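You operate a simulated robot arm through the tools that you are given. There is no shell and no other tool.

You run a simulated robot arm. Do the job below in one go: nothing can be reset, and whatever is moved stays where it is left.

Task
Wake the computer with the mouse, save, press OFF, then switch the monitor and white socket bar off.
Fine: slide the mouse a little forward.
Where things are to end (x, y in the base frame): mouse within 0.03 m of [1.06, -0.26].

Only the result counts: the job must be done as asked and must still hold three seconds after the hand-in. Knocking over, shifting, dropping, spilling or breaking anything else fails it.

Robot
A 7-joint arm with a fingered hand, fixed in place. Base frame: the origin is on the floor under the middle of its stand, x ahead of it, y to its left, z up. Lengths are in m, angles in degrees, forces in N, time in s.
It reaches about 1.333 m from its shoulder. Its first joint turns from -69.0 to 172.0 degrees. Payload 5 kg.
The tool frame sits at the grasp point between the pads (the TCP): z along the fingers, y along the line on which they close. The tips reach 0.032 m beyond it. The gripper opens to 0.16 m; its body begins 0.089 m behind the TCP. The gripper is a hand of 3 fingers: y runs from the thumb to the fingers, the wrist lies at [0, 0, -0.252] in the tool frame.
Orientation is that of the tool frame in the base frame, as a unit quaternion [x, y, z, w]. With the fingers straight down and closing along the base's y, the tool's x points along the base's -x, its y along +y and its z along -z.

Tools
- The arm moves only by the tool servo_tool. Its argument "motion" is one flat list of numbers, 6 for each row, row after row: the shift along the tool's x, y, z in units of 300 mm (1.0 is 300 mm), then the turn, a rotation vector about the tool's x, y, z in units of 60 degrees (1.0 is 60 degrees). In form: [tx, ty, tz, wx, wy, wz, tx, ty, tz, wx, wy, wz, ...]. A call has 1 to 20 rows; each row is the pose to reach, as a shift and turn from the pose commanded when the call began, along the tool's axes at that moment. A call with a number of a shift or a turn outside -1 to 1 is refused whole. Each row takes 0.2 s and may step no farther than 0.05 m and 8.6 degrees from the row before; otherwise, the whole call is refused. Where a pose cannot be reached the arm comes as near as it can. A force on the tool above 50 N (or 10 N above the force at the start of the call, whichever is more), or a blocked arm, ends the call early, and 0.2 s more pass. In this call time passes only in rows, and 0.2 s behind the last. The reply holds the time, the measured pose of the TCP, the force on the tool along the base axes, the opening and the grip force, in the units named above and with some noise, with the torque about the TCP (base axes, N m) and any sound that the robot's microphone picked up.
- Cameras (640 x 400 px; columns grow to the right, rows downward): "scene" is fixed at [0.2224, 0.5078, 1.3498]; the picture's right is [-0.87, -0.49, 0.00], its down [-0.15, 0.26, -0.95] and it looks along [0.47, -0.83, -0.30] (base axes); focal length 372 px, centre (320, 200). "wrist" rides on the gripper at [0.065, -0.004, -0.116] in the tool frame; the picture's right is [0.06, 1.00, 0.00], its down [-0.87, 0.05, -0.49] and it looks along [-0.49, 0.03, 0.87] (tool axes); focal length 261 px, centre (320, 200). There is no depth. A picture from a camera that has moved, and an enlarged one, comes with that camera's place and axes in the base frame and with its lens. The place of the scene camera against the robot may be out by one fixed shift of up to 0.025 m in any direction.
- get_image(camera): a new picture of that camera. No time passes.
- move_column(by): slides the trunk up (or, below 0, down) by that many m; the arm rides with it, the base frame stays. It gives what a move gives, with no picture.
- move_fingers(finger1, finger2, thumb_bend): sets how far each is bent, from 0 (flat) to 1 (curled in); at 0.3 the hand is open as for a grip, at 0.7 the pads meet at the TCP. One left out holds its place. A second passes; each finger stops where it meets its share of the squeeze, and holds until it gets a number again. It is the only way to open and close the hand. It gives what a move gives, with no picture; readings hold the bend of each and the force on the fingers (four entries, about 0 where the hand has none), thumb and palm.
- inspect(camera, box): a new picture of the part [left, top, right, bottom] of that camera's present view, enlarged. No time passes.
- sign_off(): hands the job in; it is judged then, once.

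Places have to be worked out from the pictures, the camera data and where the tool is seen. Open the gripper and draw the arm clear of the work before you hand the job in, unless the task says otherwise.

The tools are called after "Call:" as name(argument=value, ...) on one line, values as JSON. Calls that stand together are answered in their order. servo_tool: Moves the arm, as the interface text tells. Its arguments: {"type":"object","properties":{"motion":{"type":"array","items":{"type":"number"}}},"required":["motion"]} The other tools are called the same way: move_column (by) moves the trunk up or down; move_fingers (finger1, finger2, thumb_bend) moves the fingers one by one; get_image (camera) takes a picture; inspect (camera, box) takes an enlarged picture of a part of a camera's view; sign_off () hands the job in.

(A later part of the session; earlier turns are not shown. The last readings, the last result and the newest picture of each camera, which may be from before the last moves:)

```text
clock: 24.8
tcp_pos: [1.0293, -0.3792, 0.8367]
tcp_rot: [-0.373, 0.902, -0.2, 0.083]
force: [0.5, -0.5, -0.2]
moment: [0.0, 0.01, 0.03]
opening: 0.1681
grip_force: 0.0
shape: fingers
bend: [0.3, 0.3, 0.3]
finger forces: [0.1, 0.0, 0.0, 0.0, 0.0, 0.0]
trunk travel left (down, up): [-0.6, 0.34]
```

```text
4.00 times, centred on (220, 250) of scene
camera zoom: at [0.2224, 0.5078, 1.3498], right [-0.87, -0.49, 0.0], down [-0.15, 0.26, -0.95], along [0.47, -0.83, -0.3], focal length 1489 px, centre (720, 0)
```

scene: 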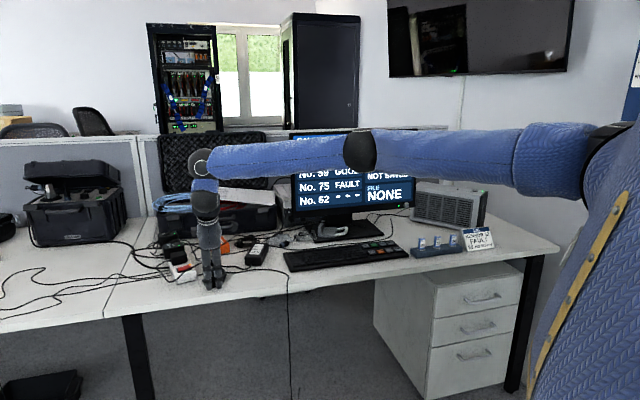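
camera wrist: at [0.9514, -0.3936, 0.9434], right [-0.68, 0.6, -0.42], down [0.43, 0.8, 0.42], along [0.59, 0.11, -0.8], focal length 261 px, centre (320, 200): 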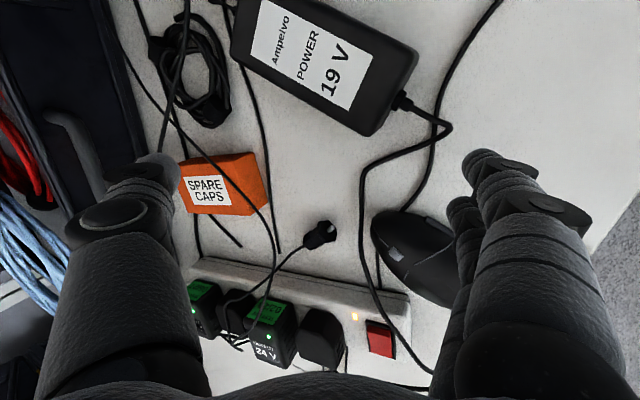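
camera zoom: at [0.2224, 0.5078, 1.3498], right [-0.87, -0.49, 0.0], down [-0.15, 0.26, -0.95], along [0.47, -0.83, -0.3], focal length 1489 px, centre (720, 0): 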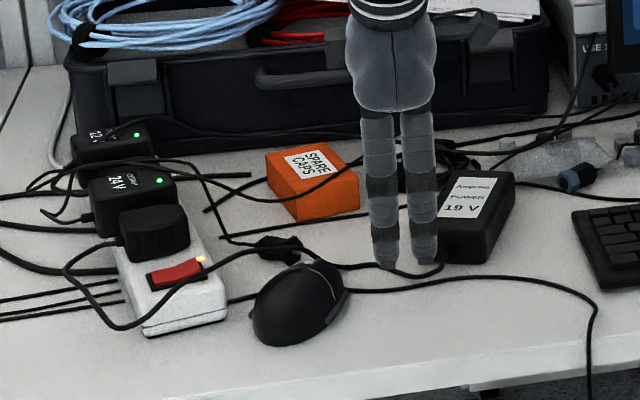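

The fingers are beside the mouse with about 2.4 cm gap. I lower to the mouse's level and approach it slowly sideways.

Call:
servo_tool(motion=[0, 0.024, 0.051, 0, 0, 0, 0, 0.0479, 0.1027, 0, 0, 0])

Call:
servo_tool(motion=[-0.02, 0, 0, 0, 0, 0, -0.04, 0, 0, 0, 0, 0, -0.057, 0, 0, 0, 0, 0])

Call:
get_image(camera="wrist")

Call:
inspect(camera="scene", box=[180, 240, 260, 290])

```text
clock: 25.4
tcp_pos: [1.0303, -0.3783, 0.8035]
tcp_rot: [-0.373, 0.902, -0.2, 0.083]
force: [-0.3, 0.3, -0.2]
moment: [0.0, 0.03, -0.01]
opening: 0.1681
grip_force: 0.1
shape: fingers
bend: [0.3, 0.3, 0.3]
finger forces: [0.1, 0.0, 0.0, 0.0, 0.0, 0.1]
trunk travel left (down, up): [-0.6, 0.34]
```

```text
clock: 26.2
tcp_pos: [1.0439, -0.3677, 0.803]
tcp_rot: [-0.374, 0.902, -0.2, 0.083]
force: [0.3, -0.5, 0.6]
moment: [0.02, -0.03, 0.02]
opening: 0.1682
grip_force: 0.1
shape: fingers
bend: [0.3, 0.3, 0.3]
finger forces: [0.0, 0.0, 0.1, 0.1, 0.0, 0.1]
trunk travel left (down, up): [-0.6, 0.34]
```

```text
taken
camera wrist: at [0.9643, -0.3819, 0.9103], right [-0.68, 0.6, -0.42], down [0.43, 0.8, 0.42], along [0.59, 0.11, -0.8], focal length 261 px, centre (320, 200)
```

wrist: 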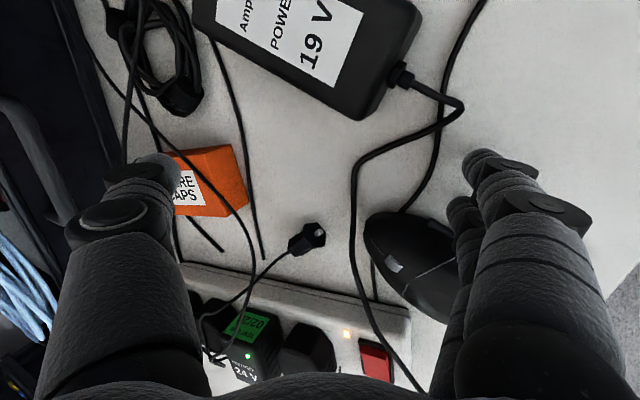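

```text
8.00 times, centred on (220, 265) of scene
camera zoom: at [0.2224, 0.5078, 1.3498], right [-0.87, -0.49, 0.0], down [-0.15, 0.26, -0.95], along [0.47, -0.83, -0.3], focal length 2979 px, centre (1120, -320)
```

zoom: 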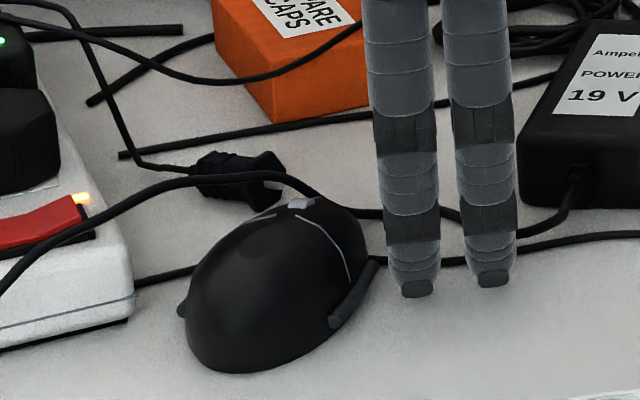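

There's about 5 mm gap between finger2 and the mouse's side button, slightly nose-ward of its centre. I shift back 8 mm and push sideways 1.3 cm in total.

Call:
servo_tool(motion=[0, 0.0242, -0.0113, 0, 0, 0, -0.015, 0.0242, -0.0113, 0, 0, 0, -0.03, 0.0242, -0.0113, 0, 0, 0, -0.043, 0.0242, -0.0113, 0, 0, 0])

Call:
inspect(camera="scene", box=[180, 240, 260, 290])

Call:
get_image(camera="wrist")

```text
clock: 27.2
tcp_pos: [1.0455, -0.3533, 0.8031]
tcp_rot: [-0.373, 0.902, -0.2, 0.082]
force: [0.1, 0.6, 0.0]
moment: [-0.02, 0.0, -0.01]
opening: 0.168
grip_force: 0.1
shape: fingers
bend: [0.3, 0.3, 0.3]
finger forces: [0.0, 0.0, 0.0, 0.0, 0.0, 0.0]
trunk travel left (down, up): [-0.6, 0.34]
```

```text
8.00 times, centred on (220, 265) of scene
camera zoom: at [0.2224, 0.5078, 1.3498], right [-0.87, -0.49, 0.0], down [-0.15, 0.26, -0.95], along [0.47, -0.83, -0.3], focal length 2979 px, centre (1120, -320)
```

zoom: 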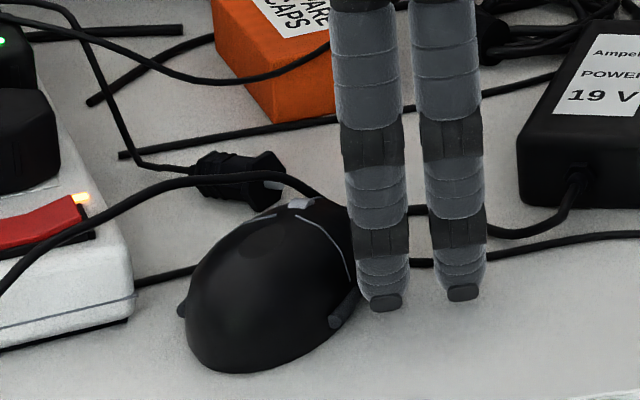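

```text
taken
camera wrist: at [0.9674, -0.3669, 0.9103], right [-0.68, 0.6, -0.42], down [0.43, 0.8, 0.42], along [0.59, 0.11, -0.8], focal length 261 px, centre (320, 200)
```

wrist: 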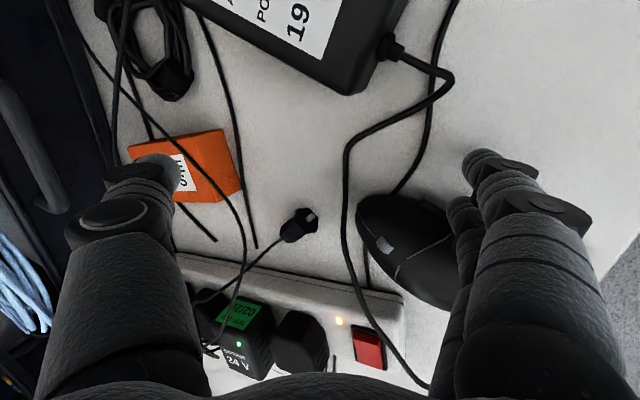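

The mouse hasn't moved yet; the finger is right at its side. I push another 9 mm.

Call:
servo_tool(motion=[-0.01, 0, 0, 0, 0, 0, -0.02, 0, 0, 0, 0, 0, -0.03, 0, 0, 0, 0, 0])

Call:
inspect(camera="scene", box=[180, 240, 260, 290])

```text
clock: 28.0
tcp_pos: [1.0512, -0.3451, 0.8021]
tcp_rot: [-0.373, 0.902, -0.2, 0.083]
force: [-0.9, -0.8, -0.5]
moment: [0.01, 0.03, 0.02]
opening: 0.1683
grip_force: 0.5
shape: fingers
bend: [0.3, 0.3, 0.3]
finger forces: [0.1, 0.4, 0.0, 0.0, 0.1, 0.1]
trunk travel left (down, up): [-0.6, 0.34]
```

```text
8.00 times, centred on (220, 265) of scene
camera zoom: at [0.2224, 0.5078, 1.3498], right [-0.87, -0.49, 0.0], down [-0.15, 0.26, -0.95], along [0.47, -0.83, -0.3], focal length 2979 px, centre (1120, -320)
```

zoom: 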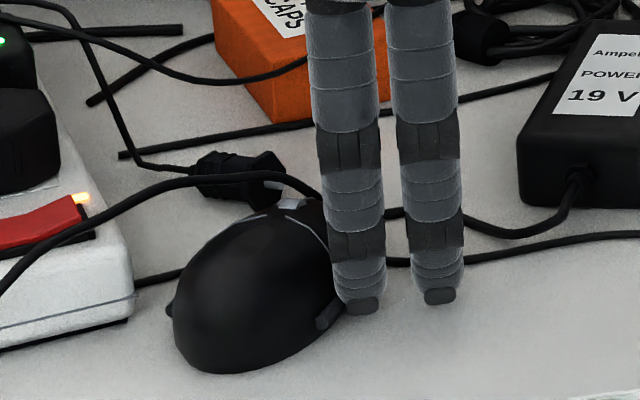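

The mouse moved about 6 mm and is still ~13 mm from the bar. One last 4 mm push, then I back off and lift.

Call:
servo_tool(motion=[-0.007, 0, 0, 0, 0, 0, -0.0135, 0, 0, 0, 0, 0])

Call:
servo_tool(motion=[0.05, 0, 0, 0, 0, 0, 0.1, 0, 0, 0, 0, 0, 0.1, -0.0563, -0.1208, 0, 0, 0, 0.1, -0.1126, -0.2416, 0, 0, 0, 0.1, -0.169, -0.3625, 0, 0, 0, 0.1, -0.169, -0.3625, -0.14, 0, 0, 0.1, -0.169, -0.3625, -0.28, 0, 0, 0.1, -0.169, -0.3625, -0.417, 0, 0])

Call:
get_image(camera="wrist")

Call:
get_image(camera="scene")

```text
clock: 28.6
tcp_pos: [1.0568, -0.3445, 0.8055]
tcp_rot: [-0.374, 0.902, -0.201, 0.083]
force: [0.2, -0.9, 1.1]
moment: [0.01, 0.04, 0.01]
opening: 0.1679
grip_force: 0.3
shape: fingers
bend: [0.3, 0.3, 0.3]
finger forces: [0.0, 0.2, 0.1, 0.0, 0.0, 0.0]
trunk travel left (down, up): [-0.6, 0.34]
```

```text
clock: 30.4
tcp_pos: [1.0356, -0.3632, 0.9233]
tcp_rot: [-0.382, 0.924, 0.0, -0.001]
force: [-0.9, 0.1, -0.4]
moment: [-0.03, 0.02, 0.02]
opening: 0.1682
grip_force: 0.0
shape: fingers
bend: [0.3, 0.3, 0.3]
finger forces: [0.0, 0.1, 0.0, 0.0, 0.0, 0.0]
trunk travel left (down, up): [-0.6, 0.34]
```

```text
taken
camera wrist: at [0.9913, -0.4134, 1.0393], right [-0.75, 0.66, 0.0], down [0.58, 0.65, 0.49], along [0.32, 0.37, -0.87], focal length 261 px, centre (320, 200)
```

wrist: 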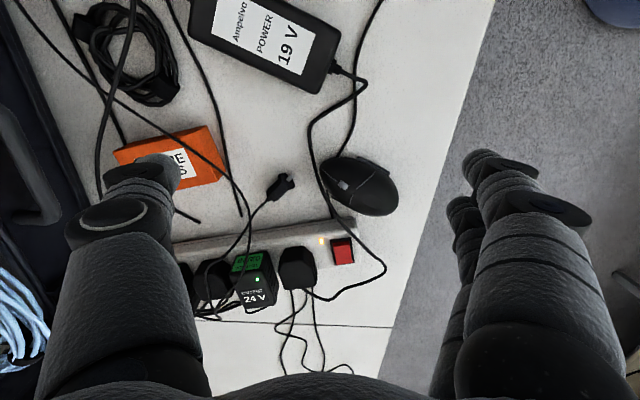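

```text
taken
```

scene: 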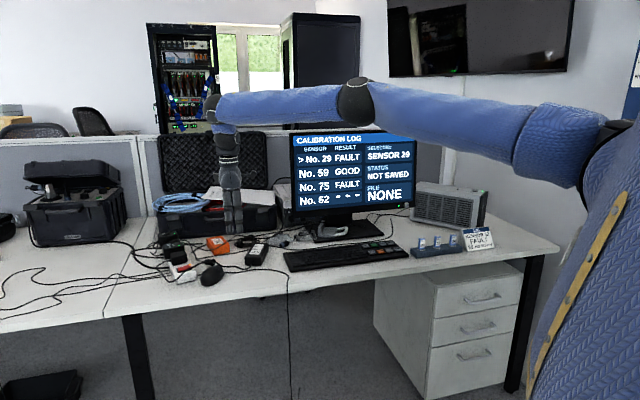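

Call:
inspect(camera="wrist", box=[270, 120, 430, 220])

Call:
inspect(camera="wrist", box=[300, 210, 400, 272])

Call:
inspect(camera="scene", box=[280, 120, 440, 220])

```text
4.00 times, centred on (350, 170) of wrist
camera zoom: at [0.9913, -0.4134, 1.0393], right [-0.75, 0.66, 0.0], down [0.58, 0.65, 0.49], along [0.32, 0.37, -0.87], focal length 1043 px, centre (200, 320)
```

zoom: 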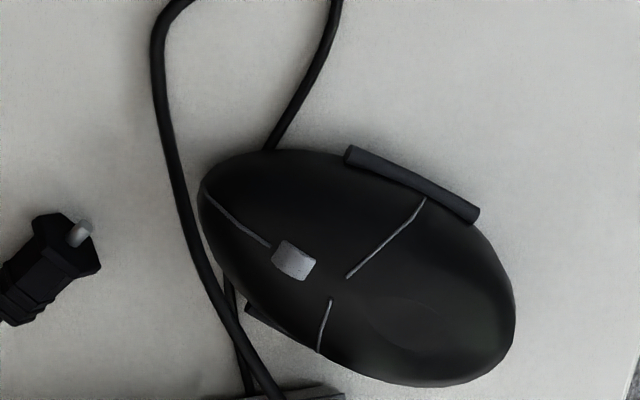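

```text
6.40 times, centred on (350, 241) of wrist
camera zoom: at [0.9913, -0.4134, 1.0393], right [-0.75, 0.66, 0.0], down [0.58, 0.65, 0.49], along [0.32, 0.37, -0.87], focal length 1668 px, centre (128, -62)
```

zoom: 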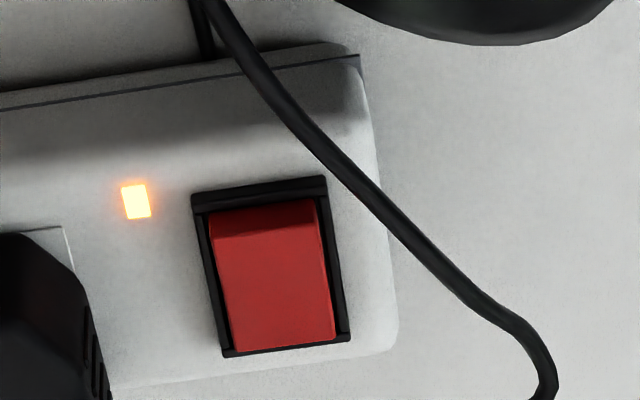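

```text
4.00 times, centred on (360, 170) of scene
camera zoom: at [0.2224, 0.5078, 1.3498], right [-0.87, -0.49, 0.0], down [-0.15, 0.26, -0.95], along [0.47, -0.83, -0.3], focal length 1489 px, centre (160, 320)
```

zoom: 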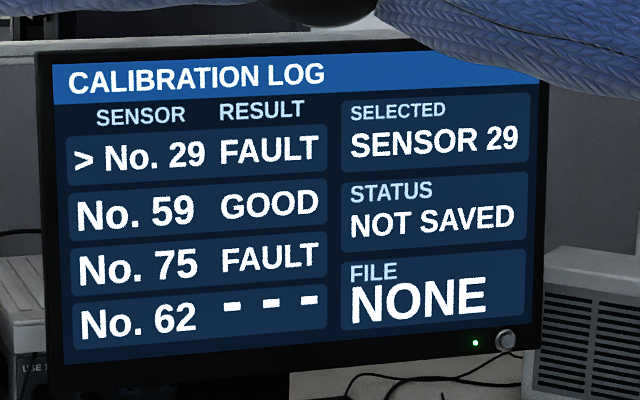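

The mouse now centres at about (1.052, -0.271), 1.4 cm from the target and clear of the bar. Next are the keys: I curl finger2 and thumb and tilt the hand 45° so the palm stays on the user side, away from the monitor, then move along the desk toward the key block.

Call:
move_fingers(finger1=0.3, finger2=1.0, thumb_bend=1.0)

Call:
servo_tool(motion=[0, 0.055, -0.03, 0.12, 0, 0, 0, 0.11, -0.06, 0.25, 0, 0, 0, 0.167, -0.09, 0.375, 0, 0, 0, 0.22, -0.12, 0.5, 0, 0, 0, 0.28, -0.145, 0.625, 0, 0, 0, 0.333, -0.167, 0.75, 0, 0])

Call:
servo_tool(motion=[0.14, 0, 0, 0, 0, 0, 0.28, 0, 0, 0, 0, 0, 0.42, 0, 0, 0, 0, 0, 0.56, 0, 0, 0, 0, 0, 0.7, 0, 0, 0, 0, 0, 0.833, 0, 0, 0, 0, 0])

Call:
get_image(camera="wrist")

Call:
get_image(camera="scene")

```text
clock: 31.4
tcp_pos: [1.0348, -0.3649, 0.9223]
tcp_rot: [-0.383, 0.924, 0.0, -0.001]
force: [0.3, -0.1, -0.1]
moment: [0.02, 0.0, -0.03]
opening: 0.0612
grip_force: 0.1
shape: fingers
bend: [0.3, 0.92, 0.96]
finger forces: [0.1, 0.0, 0.0, 0.1, 0.1, 0.0]
trunk travel left (down, up): [-0.6, 0.34]
```

```text
clock: 32.8
tcp_pos: [0.9623, -0.2932, 0.974]
tcp_rot: [-0.353, 0.853, -0.354, 0.147]
force: [0.3, 0.4, 0.5]
moment: [0.01, 0.02, 0.0]
opening: 0.0611
grip_force: 0.0
shape: fingers
bend: [0.3, 0.93, 0.96]
finger forces: [0.0, 0.1, 0.1, 0.0, 0.0, 0.0]
trunk travel left (down, up): [-0.6, 0.34]
```

```text
clock: 34.2
tcp_pos: [0.7872, -0.4707, 0.9729]
tcp_rot: [-0.355, 0.852, -0.354, 0.148]
force: [-0.1, -0.5, 0.6]
moment: [0.0, 0.01, 0.05]
opening: 0.0611
grip_force: 0.0
shape: fingers
bend: [0.3, 0.93, 0.96]
finger forces: [0.0, 0.0, 0.0, 0.0, 0.0, 0.0]
trunk travel left (down, up): [-0.6, 0.34]
```

```text
taken
camera wrist: at [0.6847, -0.4625, 1.0591], right [-0.54, 0.45, -0.71], down [0.34, 0.89, 0.31], along [0.77, -0.07, -0.64], focal length 261 px, centre (320, 200)
```

wrist: 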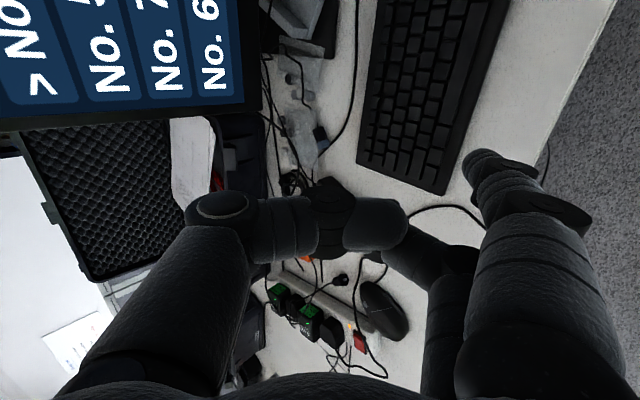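

```text
taken
```

scene: 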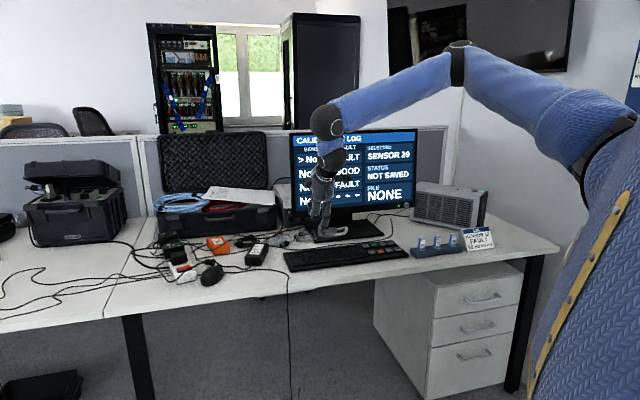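

The arm is stable and clear. I continue along the desk to the right so the wrist camera can see the key block.

Call:
servo_tool(motion=[0.144, 0, 0, 0, 0, 0, 0.288, 0, 0, 0, 0, 0, 0.432, 0, 0, 0, 0, 0, 0.575, 0, 0, 0, 0, 0, 0.72, 0, 0, 0, 0, 0, 0.863, 0, 0, 0, 0, 0])

Call:
get_image(camera="wrist")

Call:
inspect(camera="wrist", box=[320, 0, 520, 125])

Call:
get_image(camera="scene")

```text
clock: 35.6
tcp_pos: [0.6173, -0.6519, 0.9647]
tcp_rot: [-0.355, 0.853, -0.352, 0.148]
force: [0.5, 0.6, 0.5]
moment: [0.04, 0.05, -0.05]
opening: 0.061
grip_force: 0.0
shape: fingers
bend: [0.3, 0.93, 0.96]
finger forces: [0.0, 0.1, 0.0, 0.1, 0.1, 0.1]
out of reach, approached as far as the arm can: row 6
trunk travel left (down, up): [-0.6, 0.34]
```

```text
taken
camera wrist: at [0.5156, -0.6435, 1.0502], right [-0.54, 0.45, -0.7], down [0.34, 0.89, 0.31], along [0.77, -0.07, -0.64], focal length 261 px, centre (320, 200)
```

wrist: 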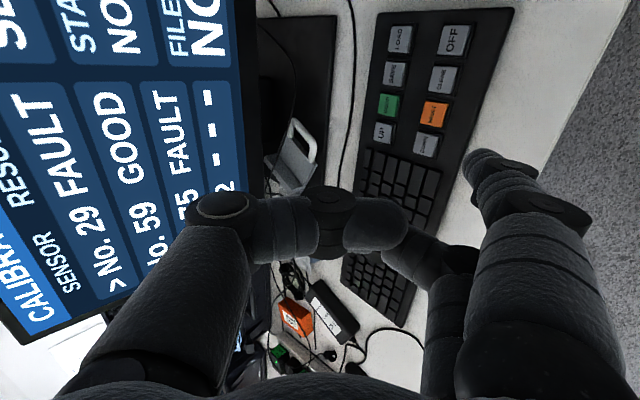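

```text
3.20 times, centred on (420, 62) of wrist
camera zoom: at [0.5156, -0.6435, 1.0502], right [-0.54, 0.45, -0.7], down [0.34, 0.89, 0.31], along [0.77, -0.07, -0.64], focal length 834 px, centre (0, 640)
```

zoom: 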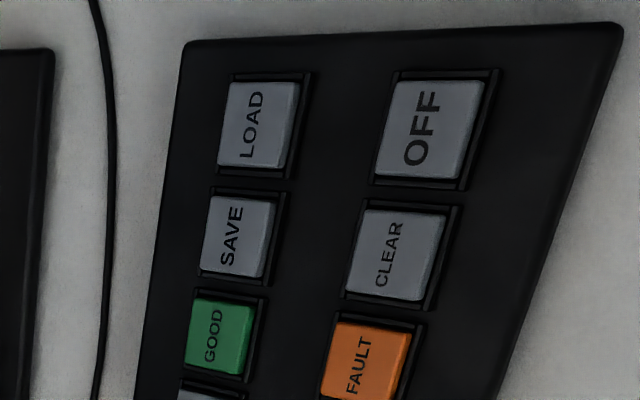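

```text
taken
```

scene: 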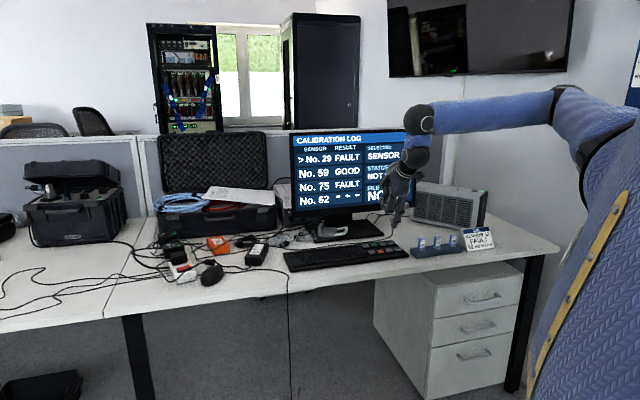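

The labels are readable: back row LOAD, SAVE, GOOD, UP; front row OFF, CLEAR, FAULT, DOWN. I place SAVE at (0.649, -0.754) and OFF at (0.586, -0.737), key tops at z ≈ 0.754. I move finger1's tip over SAVE, still about 6 cm above it.

Call:
servo_tool(motion=[0.02, -0.026, 0.077, 0, 0, 0, 0.04, -0.053, 0.155, 0, 0, 0, 0.061, -0.079, 0.232, 0, 0, 0, 0.081, -0.105, 0.309, 0, 0, 0, 0.102, -0.132, 0.387, 0, 0, 0, 0.122, -0.158, 0.464, 0, 0, 0])

Call:
get_image(camera="wrist")

Call:
inspect(camera="scene", box=[330, 180, 490, 280])

```text
clock: 37.0
tcp_pos: [0.6827, -0.7738, 0.9005]
tcp_rot: [-0.354, 0.854, -0.353, 0.146]
force: [0.4, 0.8, 0.0]
moment: [0.06, 0.06, -0.03]
opening: 0.0612
grip_force: 0.1
shape: fingers
bend: [0.3, 0.93, 0.96]
finger forces: [0.1, 0.0, 0.0, 0.0, 0.0, 0.0]
trunk travel left (down, up): [-0.6, 0.34]
```

```text
taken
camera wrist: at [0.5808, -0.7631, 0.9856], right [-0.54, 0.46, -0.71], down [0.34, 0.89, 0.31], along [0.77, -0.07, -0.64], focal length 261 px, centre (320, 200)
```

wrist: 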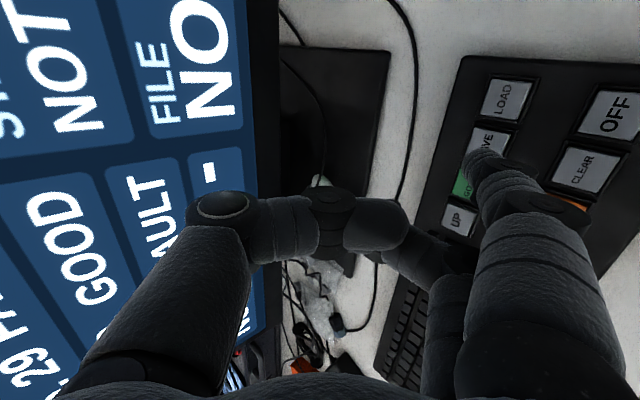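

```text
4.00 times, centred on (410, 230) of scene
camera zoom: at [0.2224, 0.5078, 1.3498], right [-0.87, -0.49, 0.0], down [-0.15, 0.26, -0.95], along [0.47, -0.83, -0.3], focal length 1489 px, centre (-40, 80)
```

zoom: 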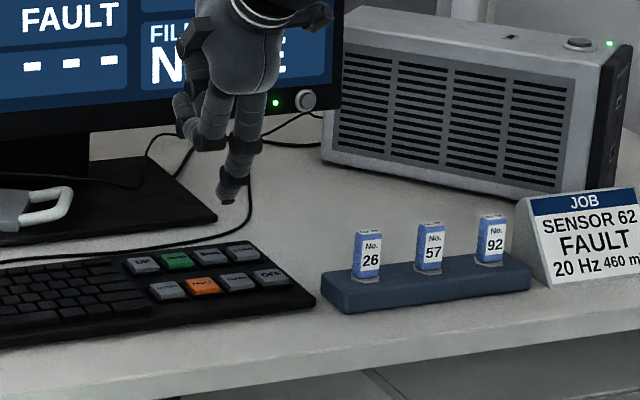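

The tip hovers over SAVE; I estimate it's a few mm to the right of and behind the key centre, so I correct that while lowering 3 cm, then look again.

Call:
servo_tool(motion=[-0.0108, 0.0283, 0.0423, 0, 0, 0, -0.0217, 0.0567, 0.0847, 0, 0, 0])

Call:
inspect(camera="wrist", box=[400, 60, 600, 185])

Call:
inspect(camera="scene", box=[360, 205, 440, 255])

```text
clock: 37.6
tcp_pos: [0.6926, -0.7712, 0.8697]
tcp_rot: [-0.353, 0.854, -0.354, 0.147]
force: [0.2, 0.4, -0.4]
moment: [0.02, 0.04, -0.01]
opening: 0.0615
grip_force: 0.1
shape: fingers
bend: [0.3, 0.93, 0.96]
finger forces: [0.1, 0.0, 0.1, 0.0, 0.1, 0.0]
trunk travel left (down, up): [-0.6, 0.34]
```

```text
3.20 times, centred on (500, 122) of wrist
camera zoom: at [0.5902, -0.7621, 0.9554], right [-0.54, 0.46, -0.71], down [0.34, 0.89, 0.31], along [0.77, -0.07, -0.64], focal length 834 px, centre (-256, 448)
```

zoom: 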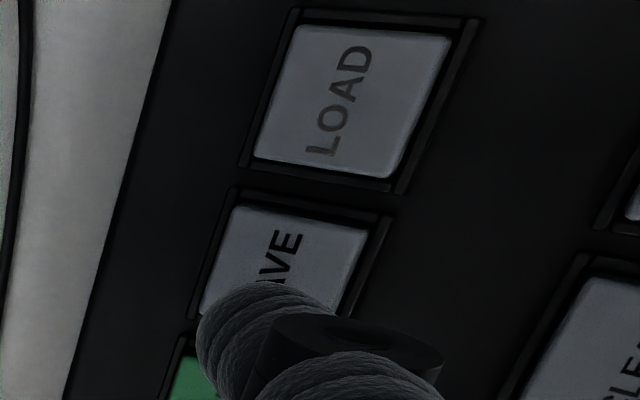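

```text
8.00 times, centred on (400, 230) of scene
camera zoom: at [0.2224, 0.5078, 1.3498], right [-0.87, -0.49, 0.0], down [-0.15, 0.26, -0.95], along [0.47, -0.83, -0.3], focal length 2979 px, centre (-320, -40)
```

zoom: 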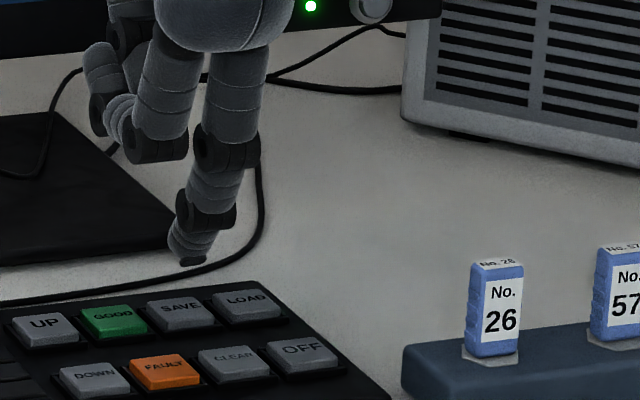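

The tip lines up with SAVE in both views. I lower to just above the key, then step down in small increments watching force and sound.

Call:
servo_tool(motion=[0, 0.026, 0.026, 0, 0, 0, 0, 0.0519, 0.0519, 0, 0, 0])

Call:
servo_tool(motion=[0, 0.0047, 0.0047, 0, 0, 0, 0, 0.0094, 0.0094, 0, 0, 0])

Call:
inspect(camera="scene", box=[360, 205, 440, 255])

Call:
inspect(camera="wrist", box=[400, 60, 600, 185])

```text
clock: 38.2
tcp_pos: [0.6929, -0.7705, 0.8483]
tcp_rot: [-0.353, 0.854, -0.354, 0.146]
force: [0.0, 1.0, -0.1]
moment: [0.01, 0.01, 0.02]
opening: 0.0611
grip_force: 0.1
shape: fingers
bend: [0.3, 0.93, 0.96]
finger forces: [0.0, 0.0, 0.1, 0.0, 0.0, 0.0]
trunk travel left (down, up): [-0.6, 0.34]
```

```text
clock: 38.8
tcp_pos: [0.6933, -0.7704, 0.8442]
tcp_rot: [-0.353, 0.854, -0.354, 0.146]
force: [-0.2, 0.8, -0.7]
moment: [0.0, 0.0, -0.01]
opening: 0.0615
grip_force: 0.1
shape: fingers
bend: [0.3, 0.93, 0.96]
finger forces: [0.1, 0.0, 0.1, 0.0, 0.0, 0.0]
trunk travel left (down, up): [-0.6, 0.34]
```

```text
8.00 times, centred on (400, 230) of scene
camera zoom: at [0.2224, 0.5078, 1.3498], right [-0.87, -0.49, 0.0], down [-0.15, 0.26, -0.95], along [0.47, -0.83, -0.3], focal length 2979 px, centre (-320, -40)
```

zoom: 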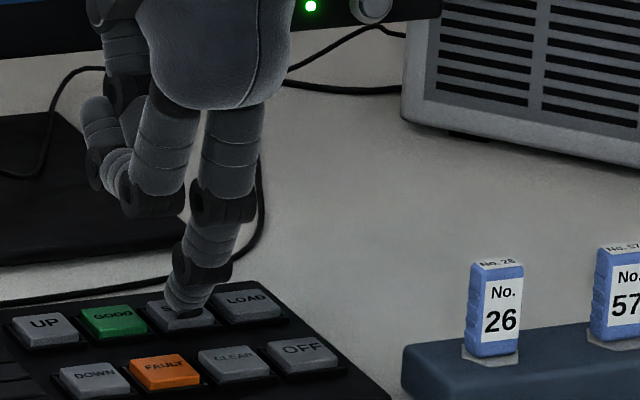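

```text
3.20 times, centred on (500, 122) of wrist
camera zoom: at [0.5905, -0.7618, 0.9287], right [-0.54, 0.46, -0.71], down [0.34, 0.89, 0.31], along [0.77, -0.07, -0.64], focal length 834 px, centre (-256, 448)
```

zoom: 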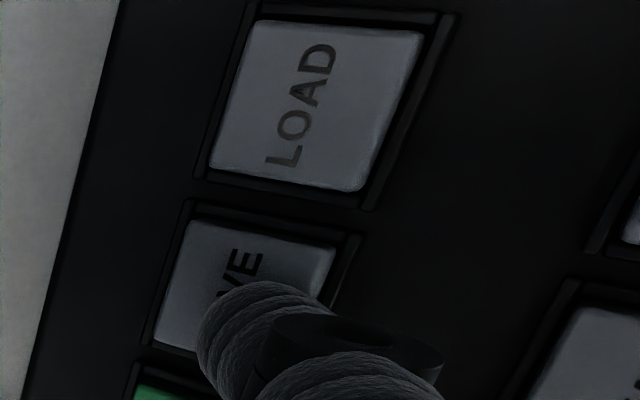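

The fingertip is just above the middle of SAVE. I press in small steps.

Call:
servo_tool(motion=[0, 0.0047, 0.0047, 0, 0, 0, 0, 0.0094, 0.0094, 0, 0, 0])

Call:
servo_tool(motion=[0, 0.0035, 0.0035, 0, 0, 0, 0, 0.007, 0.007, 0, 0, 0])

Call:
inspect(camera="scene", box=[280, 120, 440, 255])

```text
clock: 39.4
tcp_pos: [0.6929, -0.7705, 0.8406]
tcp_rot: [-0.354, 0.853, -0.353, 0.147]
force: [-1.2, -0.2, 0.5]
moment: [0.06, 0.09, 0.01]
opening: 0.0616
grip_force: 0.5
shape: fingers
bend: [0.3, 0.93, 0.96]
finger forces: [1.2, 0.0, 0.1, 0.1, 0.0, 0.0]
trunk travel left (down, up): [-0.6, 0.34]
heard: click
```

```text
clock: 40.0
tcp_pos: [0.6936, -0.7707, 0.8382]
tcp_rot: [-0.354, 0.853, -0.354, 0.147]
force: [-1.6, 1.5, 7.5]
moment: [0.33, 0.51, -0.02]
opening: 0.061
grip_force: 3.6
shape: fingers
bend: [0.3, 0.93, 0.96]
finger forces: [7.6, 0.1, 0.0, 0.0, 0.1, 0.1]
trunk travel left (down, up): [-0.6, 0.34]
```

```text
2.96 times, centred on (360, 188) of scene
camera zoom: at [0.2224, 0.5078, 1.3498], right [-0.87, -0.49, 0.0], down [-0.15, 0.26, -0.95], along [0.47, -0.83, -0.3], focal length 1103 px, centre (202, 237)
```

zoom: 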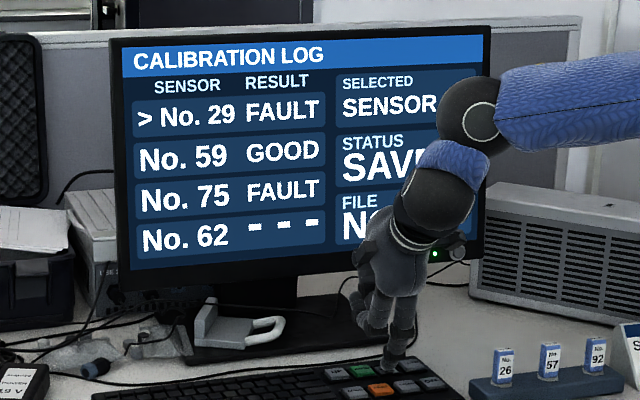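

A click was heard on contact and the status changed to "SAV…". I lift off and read the screen.

Call:
servo_tool(motion=[0, -0.035, -0.035, 0, 0, 0, 0, -0.0707, -0.0707, 0, 0, 0, 0, -0.106, -0.106, 0, 0, 0, 0, -0.1414, -0.1414, 0, 0, 0])

Call:
inspect(camera="scene", box=[280, 120, 440, 255])

Call:
get_image(camera="wrist")

```text
clock: 41.0
tcp_pos: [0.6926, -0.7723, 0.8982]
tcp_rot: [-0.354, 0.853, -0.353, 0.147]
force: [0.5, -0.4, -0.8]
moment: [-0.01, -0.03, 0.01]
opening: 0.0615
grip_force: 0.0
shape: fingers
bend: [0.3, 0.93, 0.96]
finger forces: [0.0, 0.0, 0.0, 0.0, 0.0, 0.0]
trunk travel left (down, up): [-0.6, 0.34]
```

```text
2.96 times, centred on (360, 188) of scene
camera zoom: at [0.2224, 0.5078, 1.3498], right [-0.87, -0.49, 0.0], down [-0.15, 0.26, -0.95], along [0.47, -0.83, -0.3], focal length 1103 px, centre (202, 237)
```

zoom: 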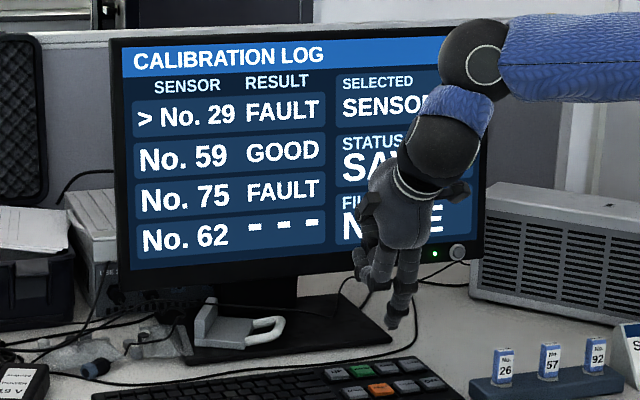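

```text
taken
camera wrist: at [0.5897, -0.7625, 0.9827], right [-0.54, 0.46, -0.71], down [0.34, 0.89, 0.31], along [0.77, -0.07, -0.64], focal length 261 px, centre (320, 200)
```

wrist: 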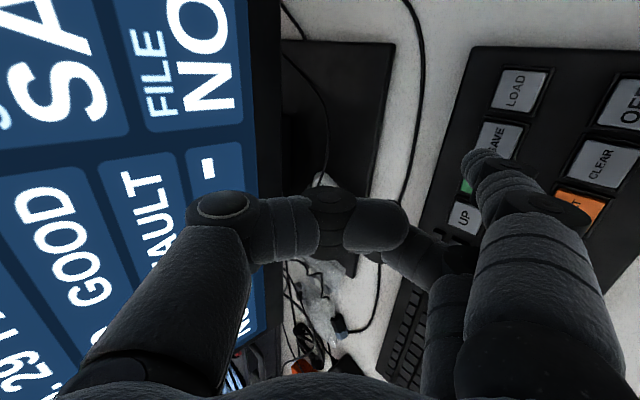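

SAVE registered ("SA…" in the status, one click). Now I move the fingertip over OFF, staying about 5 cm above the keys.

Call:
servo_tool(motion=[0.035, 0.0455, -0.0455, 0, 0, 0, 0.07, 0.091, -0.091, 0, 0, 0, 0.1057, 0.1365, -0.1365, 0, 0, 0])

Call:
get_image(camera="wrist")

Call:
inspect(camera="scene", box=[280, 120, 440, 255])

Call:
inspect(camera="scene", box=[360, 205, 440, 255])

```text
clock: 42.0
tcp_pos: [0.6398, -0.7459, 0.895]
tcp_rot: [-0.358, 0.853, -0.349, 0.151]
force: [2.6, 4.4, 0.7]
moment: [-0.23, 0.18, -0.37]
opening: 0.0612
grip_force: 0.2
shape: fingers
bend: [0.3, 0.93, 0.97]
finger forces: [0.0, 0.0, 0.0, 0.1, 0.1, 0.0]
trunk travel left (down, up): [-0.6, 0.34]
stopped in row 3: the arm was blocked; the commanded pose is now the measured one
```

```text
taken
camera wrist: at [0.5385, -0.7372, 0.9796], right [-0.55, 0.45, -0.7], down [0.33, 0.89, 0.32], along [0.77, -0.06, -0.64], focal length 261 px, centre (320, 200)
```

wrist: 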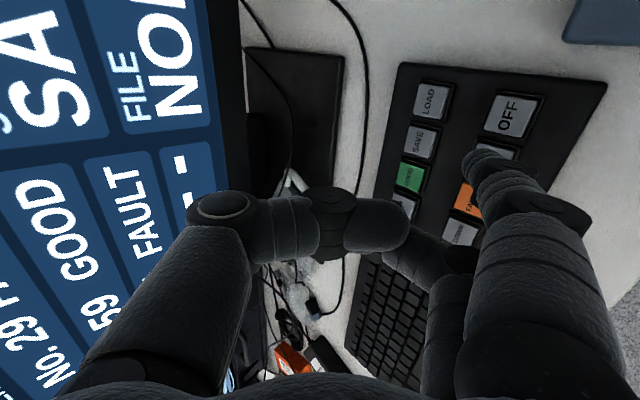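

```text
2.96 times, centred on (360, 188) of scene
camera zoom: at [0.2224, 0.5078, 1.3498], right [-0.87, -0.49, 0.0], down [-0.15, 0.26, -0.95], along [0.47, -0.83, -0.3], focal length 1103 px, centre (202, 237)
```

zoom: 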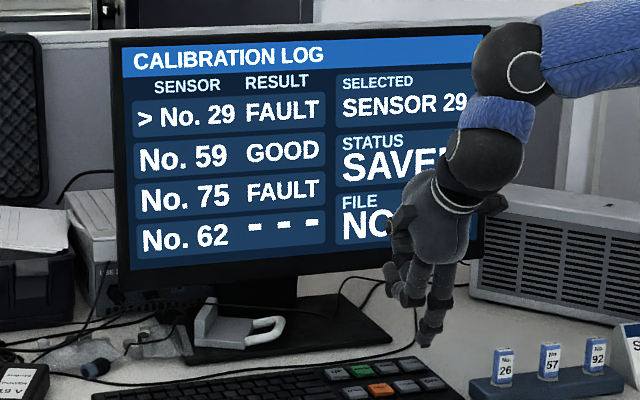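

```text
8.00 times, centred on (400, 230) of scene
camera zoom: at [0.2224, 0.5078, 1.3498], right [-0.87, -0.49, 0.0], down [-0.15, 0.26, -0.95], along [0.47, -0.83, -0.3], focal length 2979 px, centre (-320, -40)
```

zoom: 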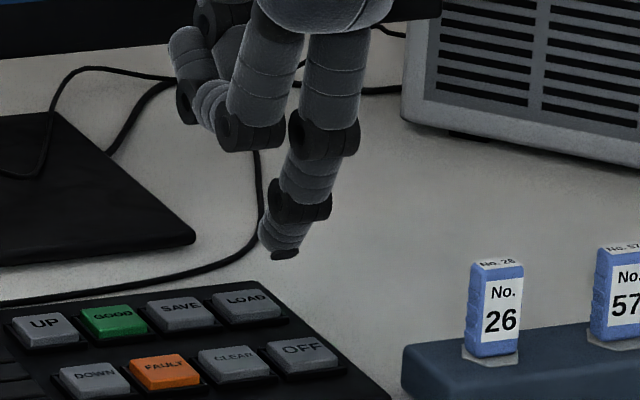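

The arm stopped short, reporting it was blocked, though nothing visibly touches the hand. I hold still for a moment to reread the force and look at the whole scene.

Call:
servo_tool(motion=[0, 0, 0, 0, 0, 0])

Call:
get_image(camera="scene")

```text
clock: 42.6
tcp_pos: [0.6017, -0.7713, 0.9161]
tcp_rot: [-0.336, 0.857, -0.367, 0.134]
force: [-0.1, -0.5, 0.1]
moment: [0.05, 0.0, 0.03]
opening: 0.0615
grip_force: 0.1
shape: fingers
bend: [0.3, 0.93, 0.97]
finger forces: [0.1, 0.1, 0.0, 0.0, 0.1, 0.0]
trunk travel left (down, up): [-0.6, 0.34]
stopped in row 1: the arm was blocked; the commanded pose is now the measured one
```

```text
taken
```

scene: 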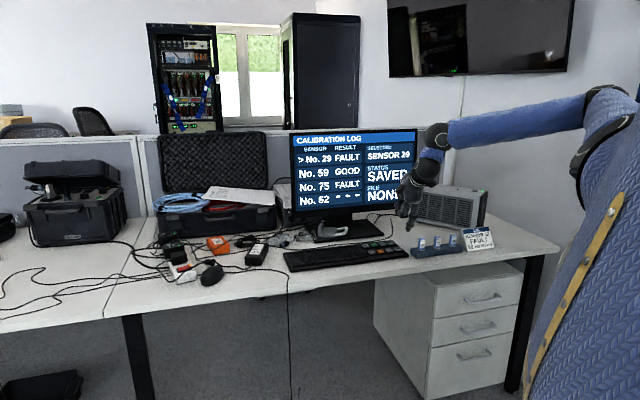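

STATUS now reads SAVED. But the arm shifted on its own while "blocked" — likely it is near a joint limit and changing configuration, so I check the surroundings closely before moving.

Call:
get_image(camera="wrist")

Call:
inspect(camera="scene", box=[340, 100, 500, 270])

Call:
inspect(camera="scene", box=[420, 60, 640, 260])

```text
taken
camera wrist: at [0.4996, -0.7565, 0.9995], right [-0.52, 0.46, -0.72], down [0.38, 0.88, 0.29], along [0.76, -0.12, -0.64], focal length 261 px, centre (320, 200)
```

wrist: 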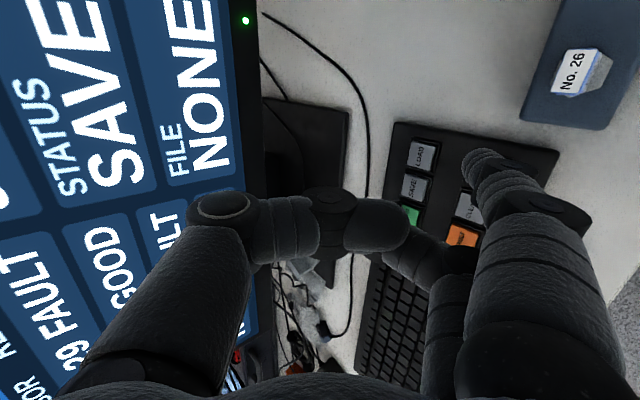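

```text
2.35 times, centred on (420, 185) of scene
camera zoom: at [0.2224, 0.5078, 1.3498], right [-0.87, -0.49, 0.0], down [-0.15, 0.26, -0.95], along [0.47, -0.83, -0.3], focal length 876 px, centre (85, 235)
```

zoom: 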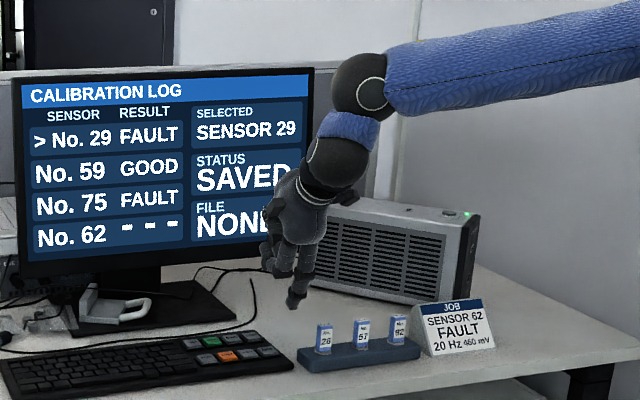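

```text
2.00 times, centred on (530, 160) of scene
camera zoom: at [0.2224, 0.5078, 1.3498], right [-0.87, -0.49, 0.0], down [-0.15, 0.26, -0.95], along [0.47, -0.83, -0.3], focal length 745 px, centre (-100, 280)
```

zoom: 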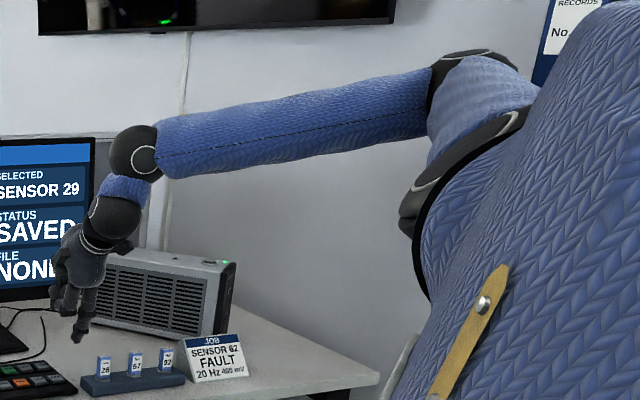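

The elbow is folded close to the torso, which explains the block. Raising the trunk will open the arm up, so I lift it first; that also carries the hand clear of the rack.

Call:
move_column(by=0.12)

Call:
get_image(camera="scene")

```text
clock: 44.1
tcp_pos: [0.603, -0.7729, 1.0212]
tcp_rot: [-0.338, 0.859, -0.358, 0.141]
force: [0.3, 0.4, 0.4]
moment: [-0.02, 0.0, 0.03]
opening: 0.0617
grip_force: 0.0
shape: fingers
bend: [0.3, 0.93, 0.97]
finger forces: [0.0, 0.0, 0.0, 0.0, 0.1, 0.1]
trunk travel left (down, up): [-0.72, 0.22]
```

```text
taken
```

scene: 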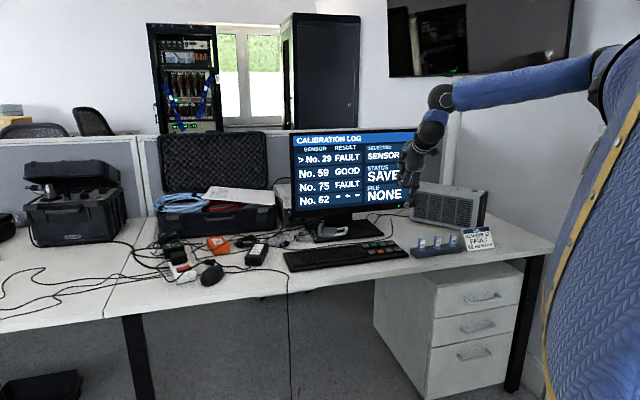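

The trunk rose fine and the hand followed. I raise another 15 cm to open the elbow more.

Call:
move_column(by=0.15)

Call:
servo_tool(motion=[0, 0, 0, 0, 0, 0])

Call:
get_image(camera="scene")

```text
clock: 45.9
tcp_pos: [0.6065, -0.7613, 1.1457]
tcp_rot: [-0.341, 0.859, -0.352, 0.148]
force: [-0.3, 0.0, -0.7]
moment: [-0.01, -0.01, 0.01]
opening: 0.0615
grip_force: 0.1
shape: fingers
bend: [0.3, 0.93, 0.97]
finger forces: [0.0, 0.1, 0.0, 0.1, 0.1, 0.0]
trunk travel left (down, up): [-0.87, 0.07]
```

```text
clock: 46.5
tcp_pos: [0.6112, -0.75, 1.1531]
tcp_rot: [-0.345, 0.858, -0.347, 0.156]
force: [0.3, 0.7, 0.4]
moment: [-0.02, 0.0, -0.04]
opening: 0.0614
grip_force: 0.0
shape: fingers
bend: [0.3, 0.93, 0.97]
finger forces: [0.0, 0.0, 0.1, 0.0, 0.1, 0.0]
trunk travel left (down, up): [-0.87, 0.07]
stopped in row 1: the arm was blocked; the commanded pose is now the measured one
```

```text
taken
```

scene: 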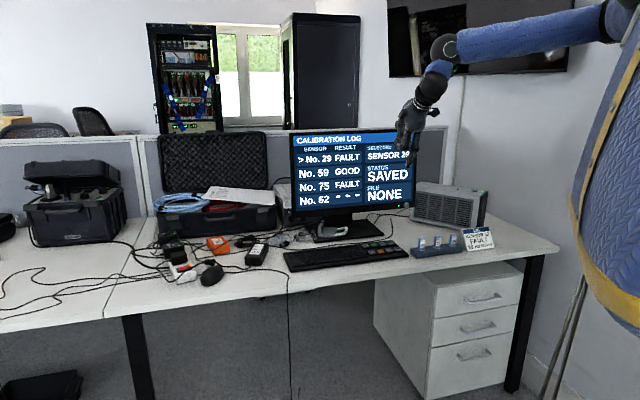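

It still reports blocked, so the arm itself is probably jammed against its fold limit near the torso. I move the hand outward (left along the desk and slightly down) to free it.

Call:
servo_tool(motion=[-0.1, 0.02, 0.02, 0, 0, 0, -0.2, 0.04, 0.04, 0, 0, 0, -0.3, 0.06, 0.06, 0, 0, 0, -0.4, 0.08, 0.08, 0, 0, 0])

Call:
get_image(camera="scene")

```text
clock: 47.5
tcp_pos: [0.7032, -0.6769, 1.13]
tcp_rot: [-0.344, 0.858, -0.352, 0.144]
force: [0.7, -0.1, -0.8]
moment: [-0.04, 0.09, -0.04]
opening: 0.061
grip_force: 0.1
shape: fingers
bend: [0.3, 0.93, 0.97]
finger forces: [0.0, 0.0, 0.1, 0.1, 0.0, 0.0]
trunk travel left (down, up): [-0.87, 0.07]
```

```text
taken
```

scene: 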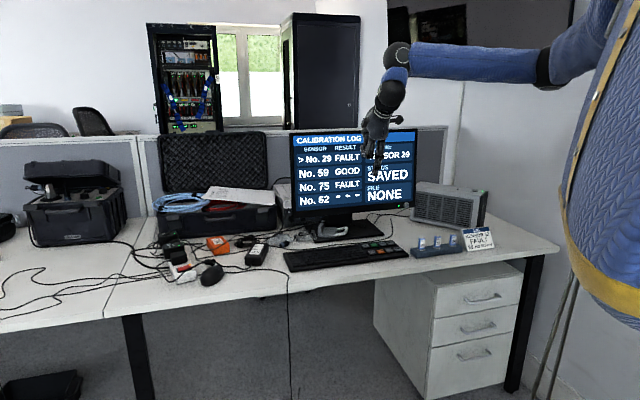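

The arm is free again. I go down with less tilt (30°) so the wrist stays further from the torso, then move across to hover over OFF.

Call:
servo_tool(motion=[0, 0.073, 0.092, -0.04, 0, 0, 0, 0.145, 0.185, -0.08, 0, 0, 0, 0.218, 0.277, -0.13, 0, 0, 0, 0.291, 0.369, -0.17, 0, 0, 0, 0.363, 0.462, -0.21, 0, 0, 0, 0.436, 0.554, -0.25, 0, 0])

Call:
get_image(camera="scene")

Call:
get_image(camera="wrist")

```text
clock: 48.9
tcp_pos: [0.7174, -0.6944, 0.9195]
tcp_rot: [-0.359, 0.898, -0.236, 0.099]
force: [-0.3, 0.4, 0.3]
moment: [0.02, 0.02, 0.0]
opening: 0.0615
grip_force: 0.1
shape: fingers
bend: [0.3, 0.93, 0.97]
finger forces: [0.0, 0.0, 0.1, 0.0, 0.0, 0.1]
trunk travel left (down, up): [-0.87, 0.07]
```

```text
taken
```

scene: 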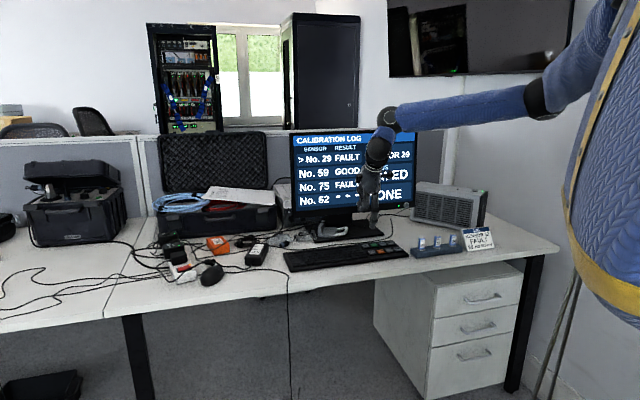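

```text
taken
camera wrist: at [0.6317, -0.7022, 1.0226], right [-0.64, 0.59, -0.5], down [0.42, 0.81, 0.41], along [0.64, 0.05, -0.77], focal length 261 px, centre (320, 200)
```

wrist: 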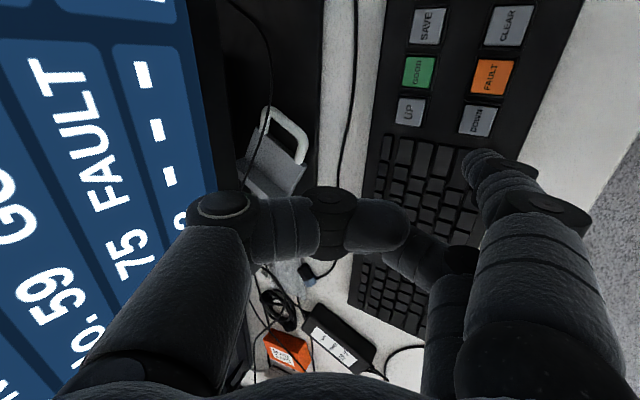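

The configuration is much better now. I move sideways to hover finger1 over OFF.

Call:
servo_tool(motion=[0.091, -0.002, 0, 0, 0, 0, 0.182, -0.004, 0, 0, 0, 0, 0.273, -0.007, 0.001, 0, 0, 0, 0.364, -0.009, 0.002, 0, 0, 0])

Call:
get_image(camera="wrist")

Call:
inspect(camera="scene", box=[360, 205, 440, 255])

Call:
get_image(camera="scene")

```text
clock: 49.9
tcp_pos: [0.6388, -0.771, 0.9232]
tcp_rot: [-0.36, 0.897, -0.237, 0.1]
force: [0.7, 0.1, -1.1]
moment: [0.03, 0.02, 0.0]
opening: 0.0615
grip_force: 0.1
shape: fingers
bend: [0.3, 0.93, 0.97]
finger forces: [0.0, 0.0, 0.0, 0.0, 0.0, 0.0]
trunk travel left (down, up): [-0.87, 0.07]
```

```text
taken
camera wrist: at [0.5531, -0.7784, 1.025], right [-0.64, 0.58, -0.5], down [0.42, 0.81, 0.41], along [0.64, 0.05, -0.77], focal length 261 px, centre (320, 200)
```

wrist: 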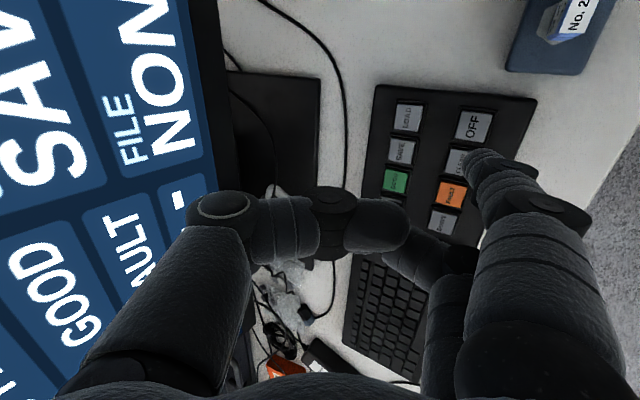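

```text
8.00 times, centred on (400, 230) of scene
camera zoom: at [0.2224, 0.5078, 1.3498], right [-0.87, -0.49, 0.0], down [-0.15, 0.26, -0.95], along [0.47, -0.83, -0.3], focal length 2979 px, centre (-320, -40)
```

zoom: 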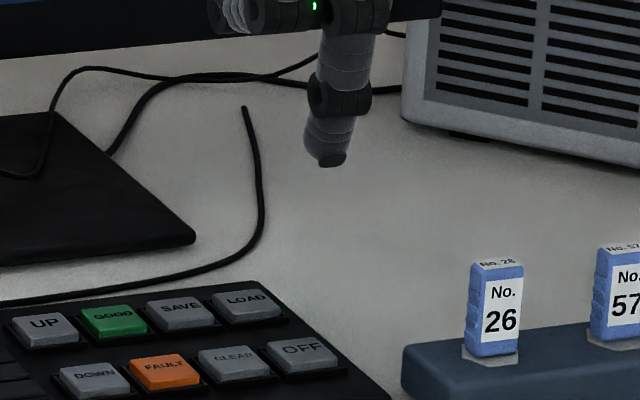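

```text
taken
```

scene: 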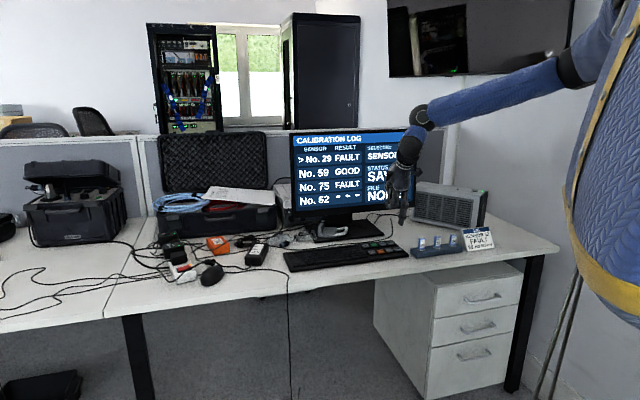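

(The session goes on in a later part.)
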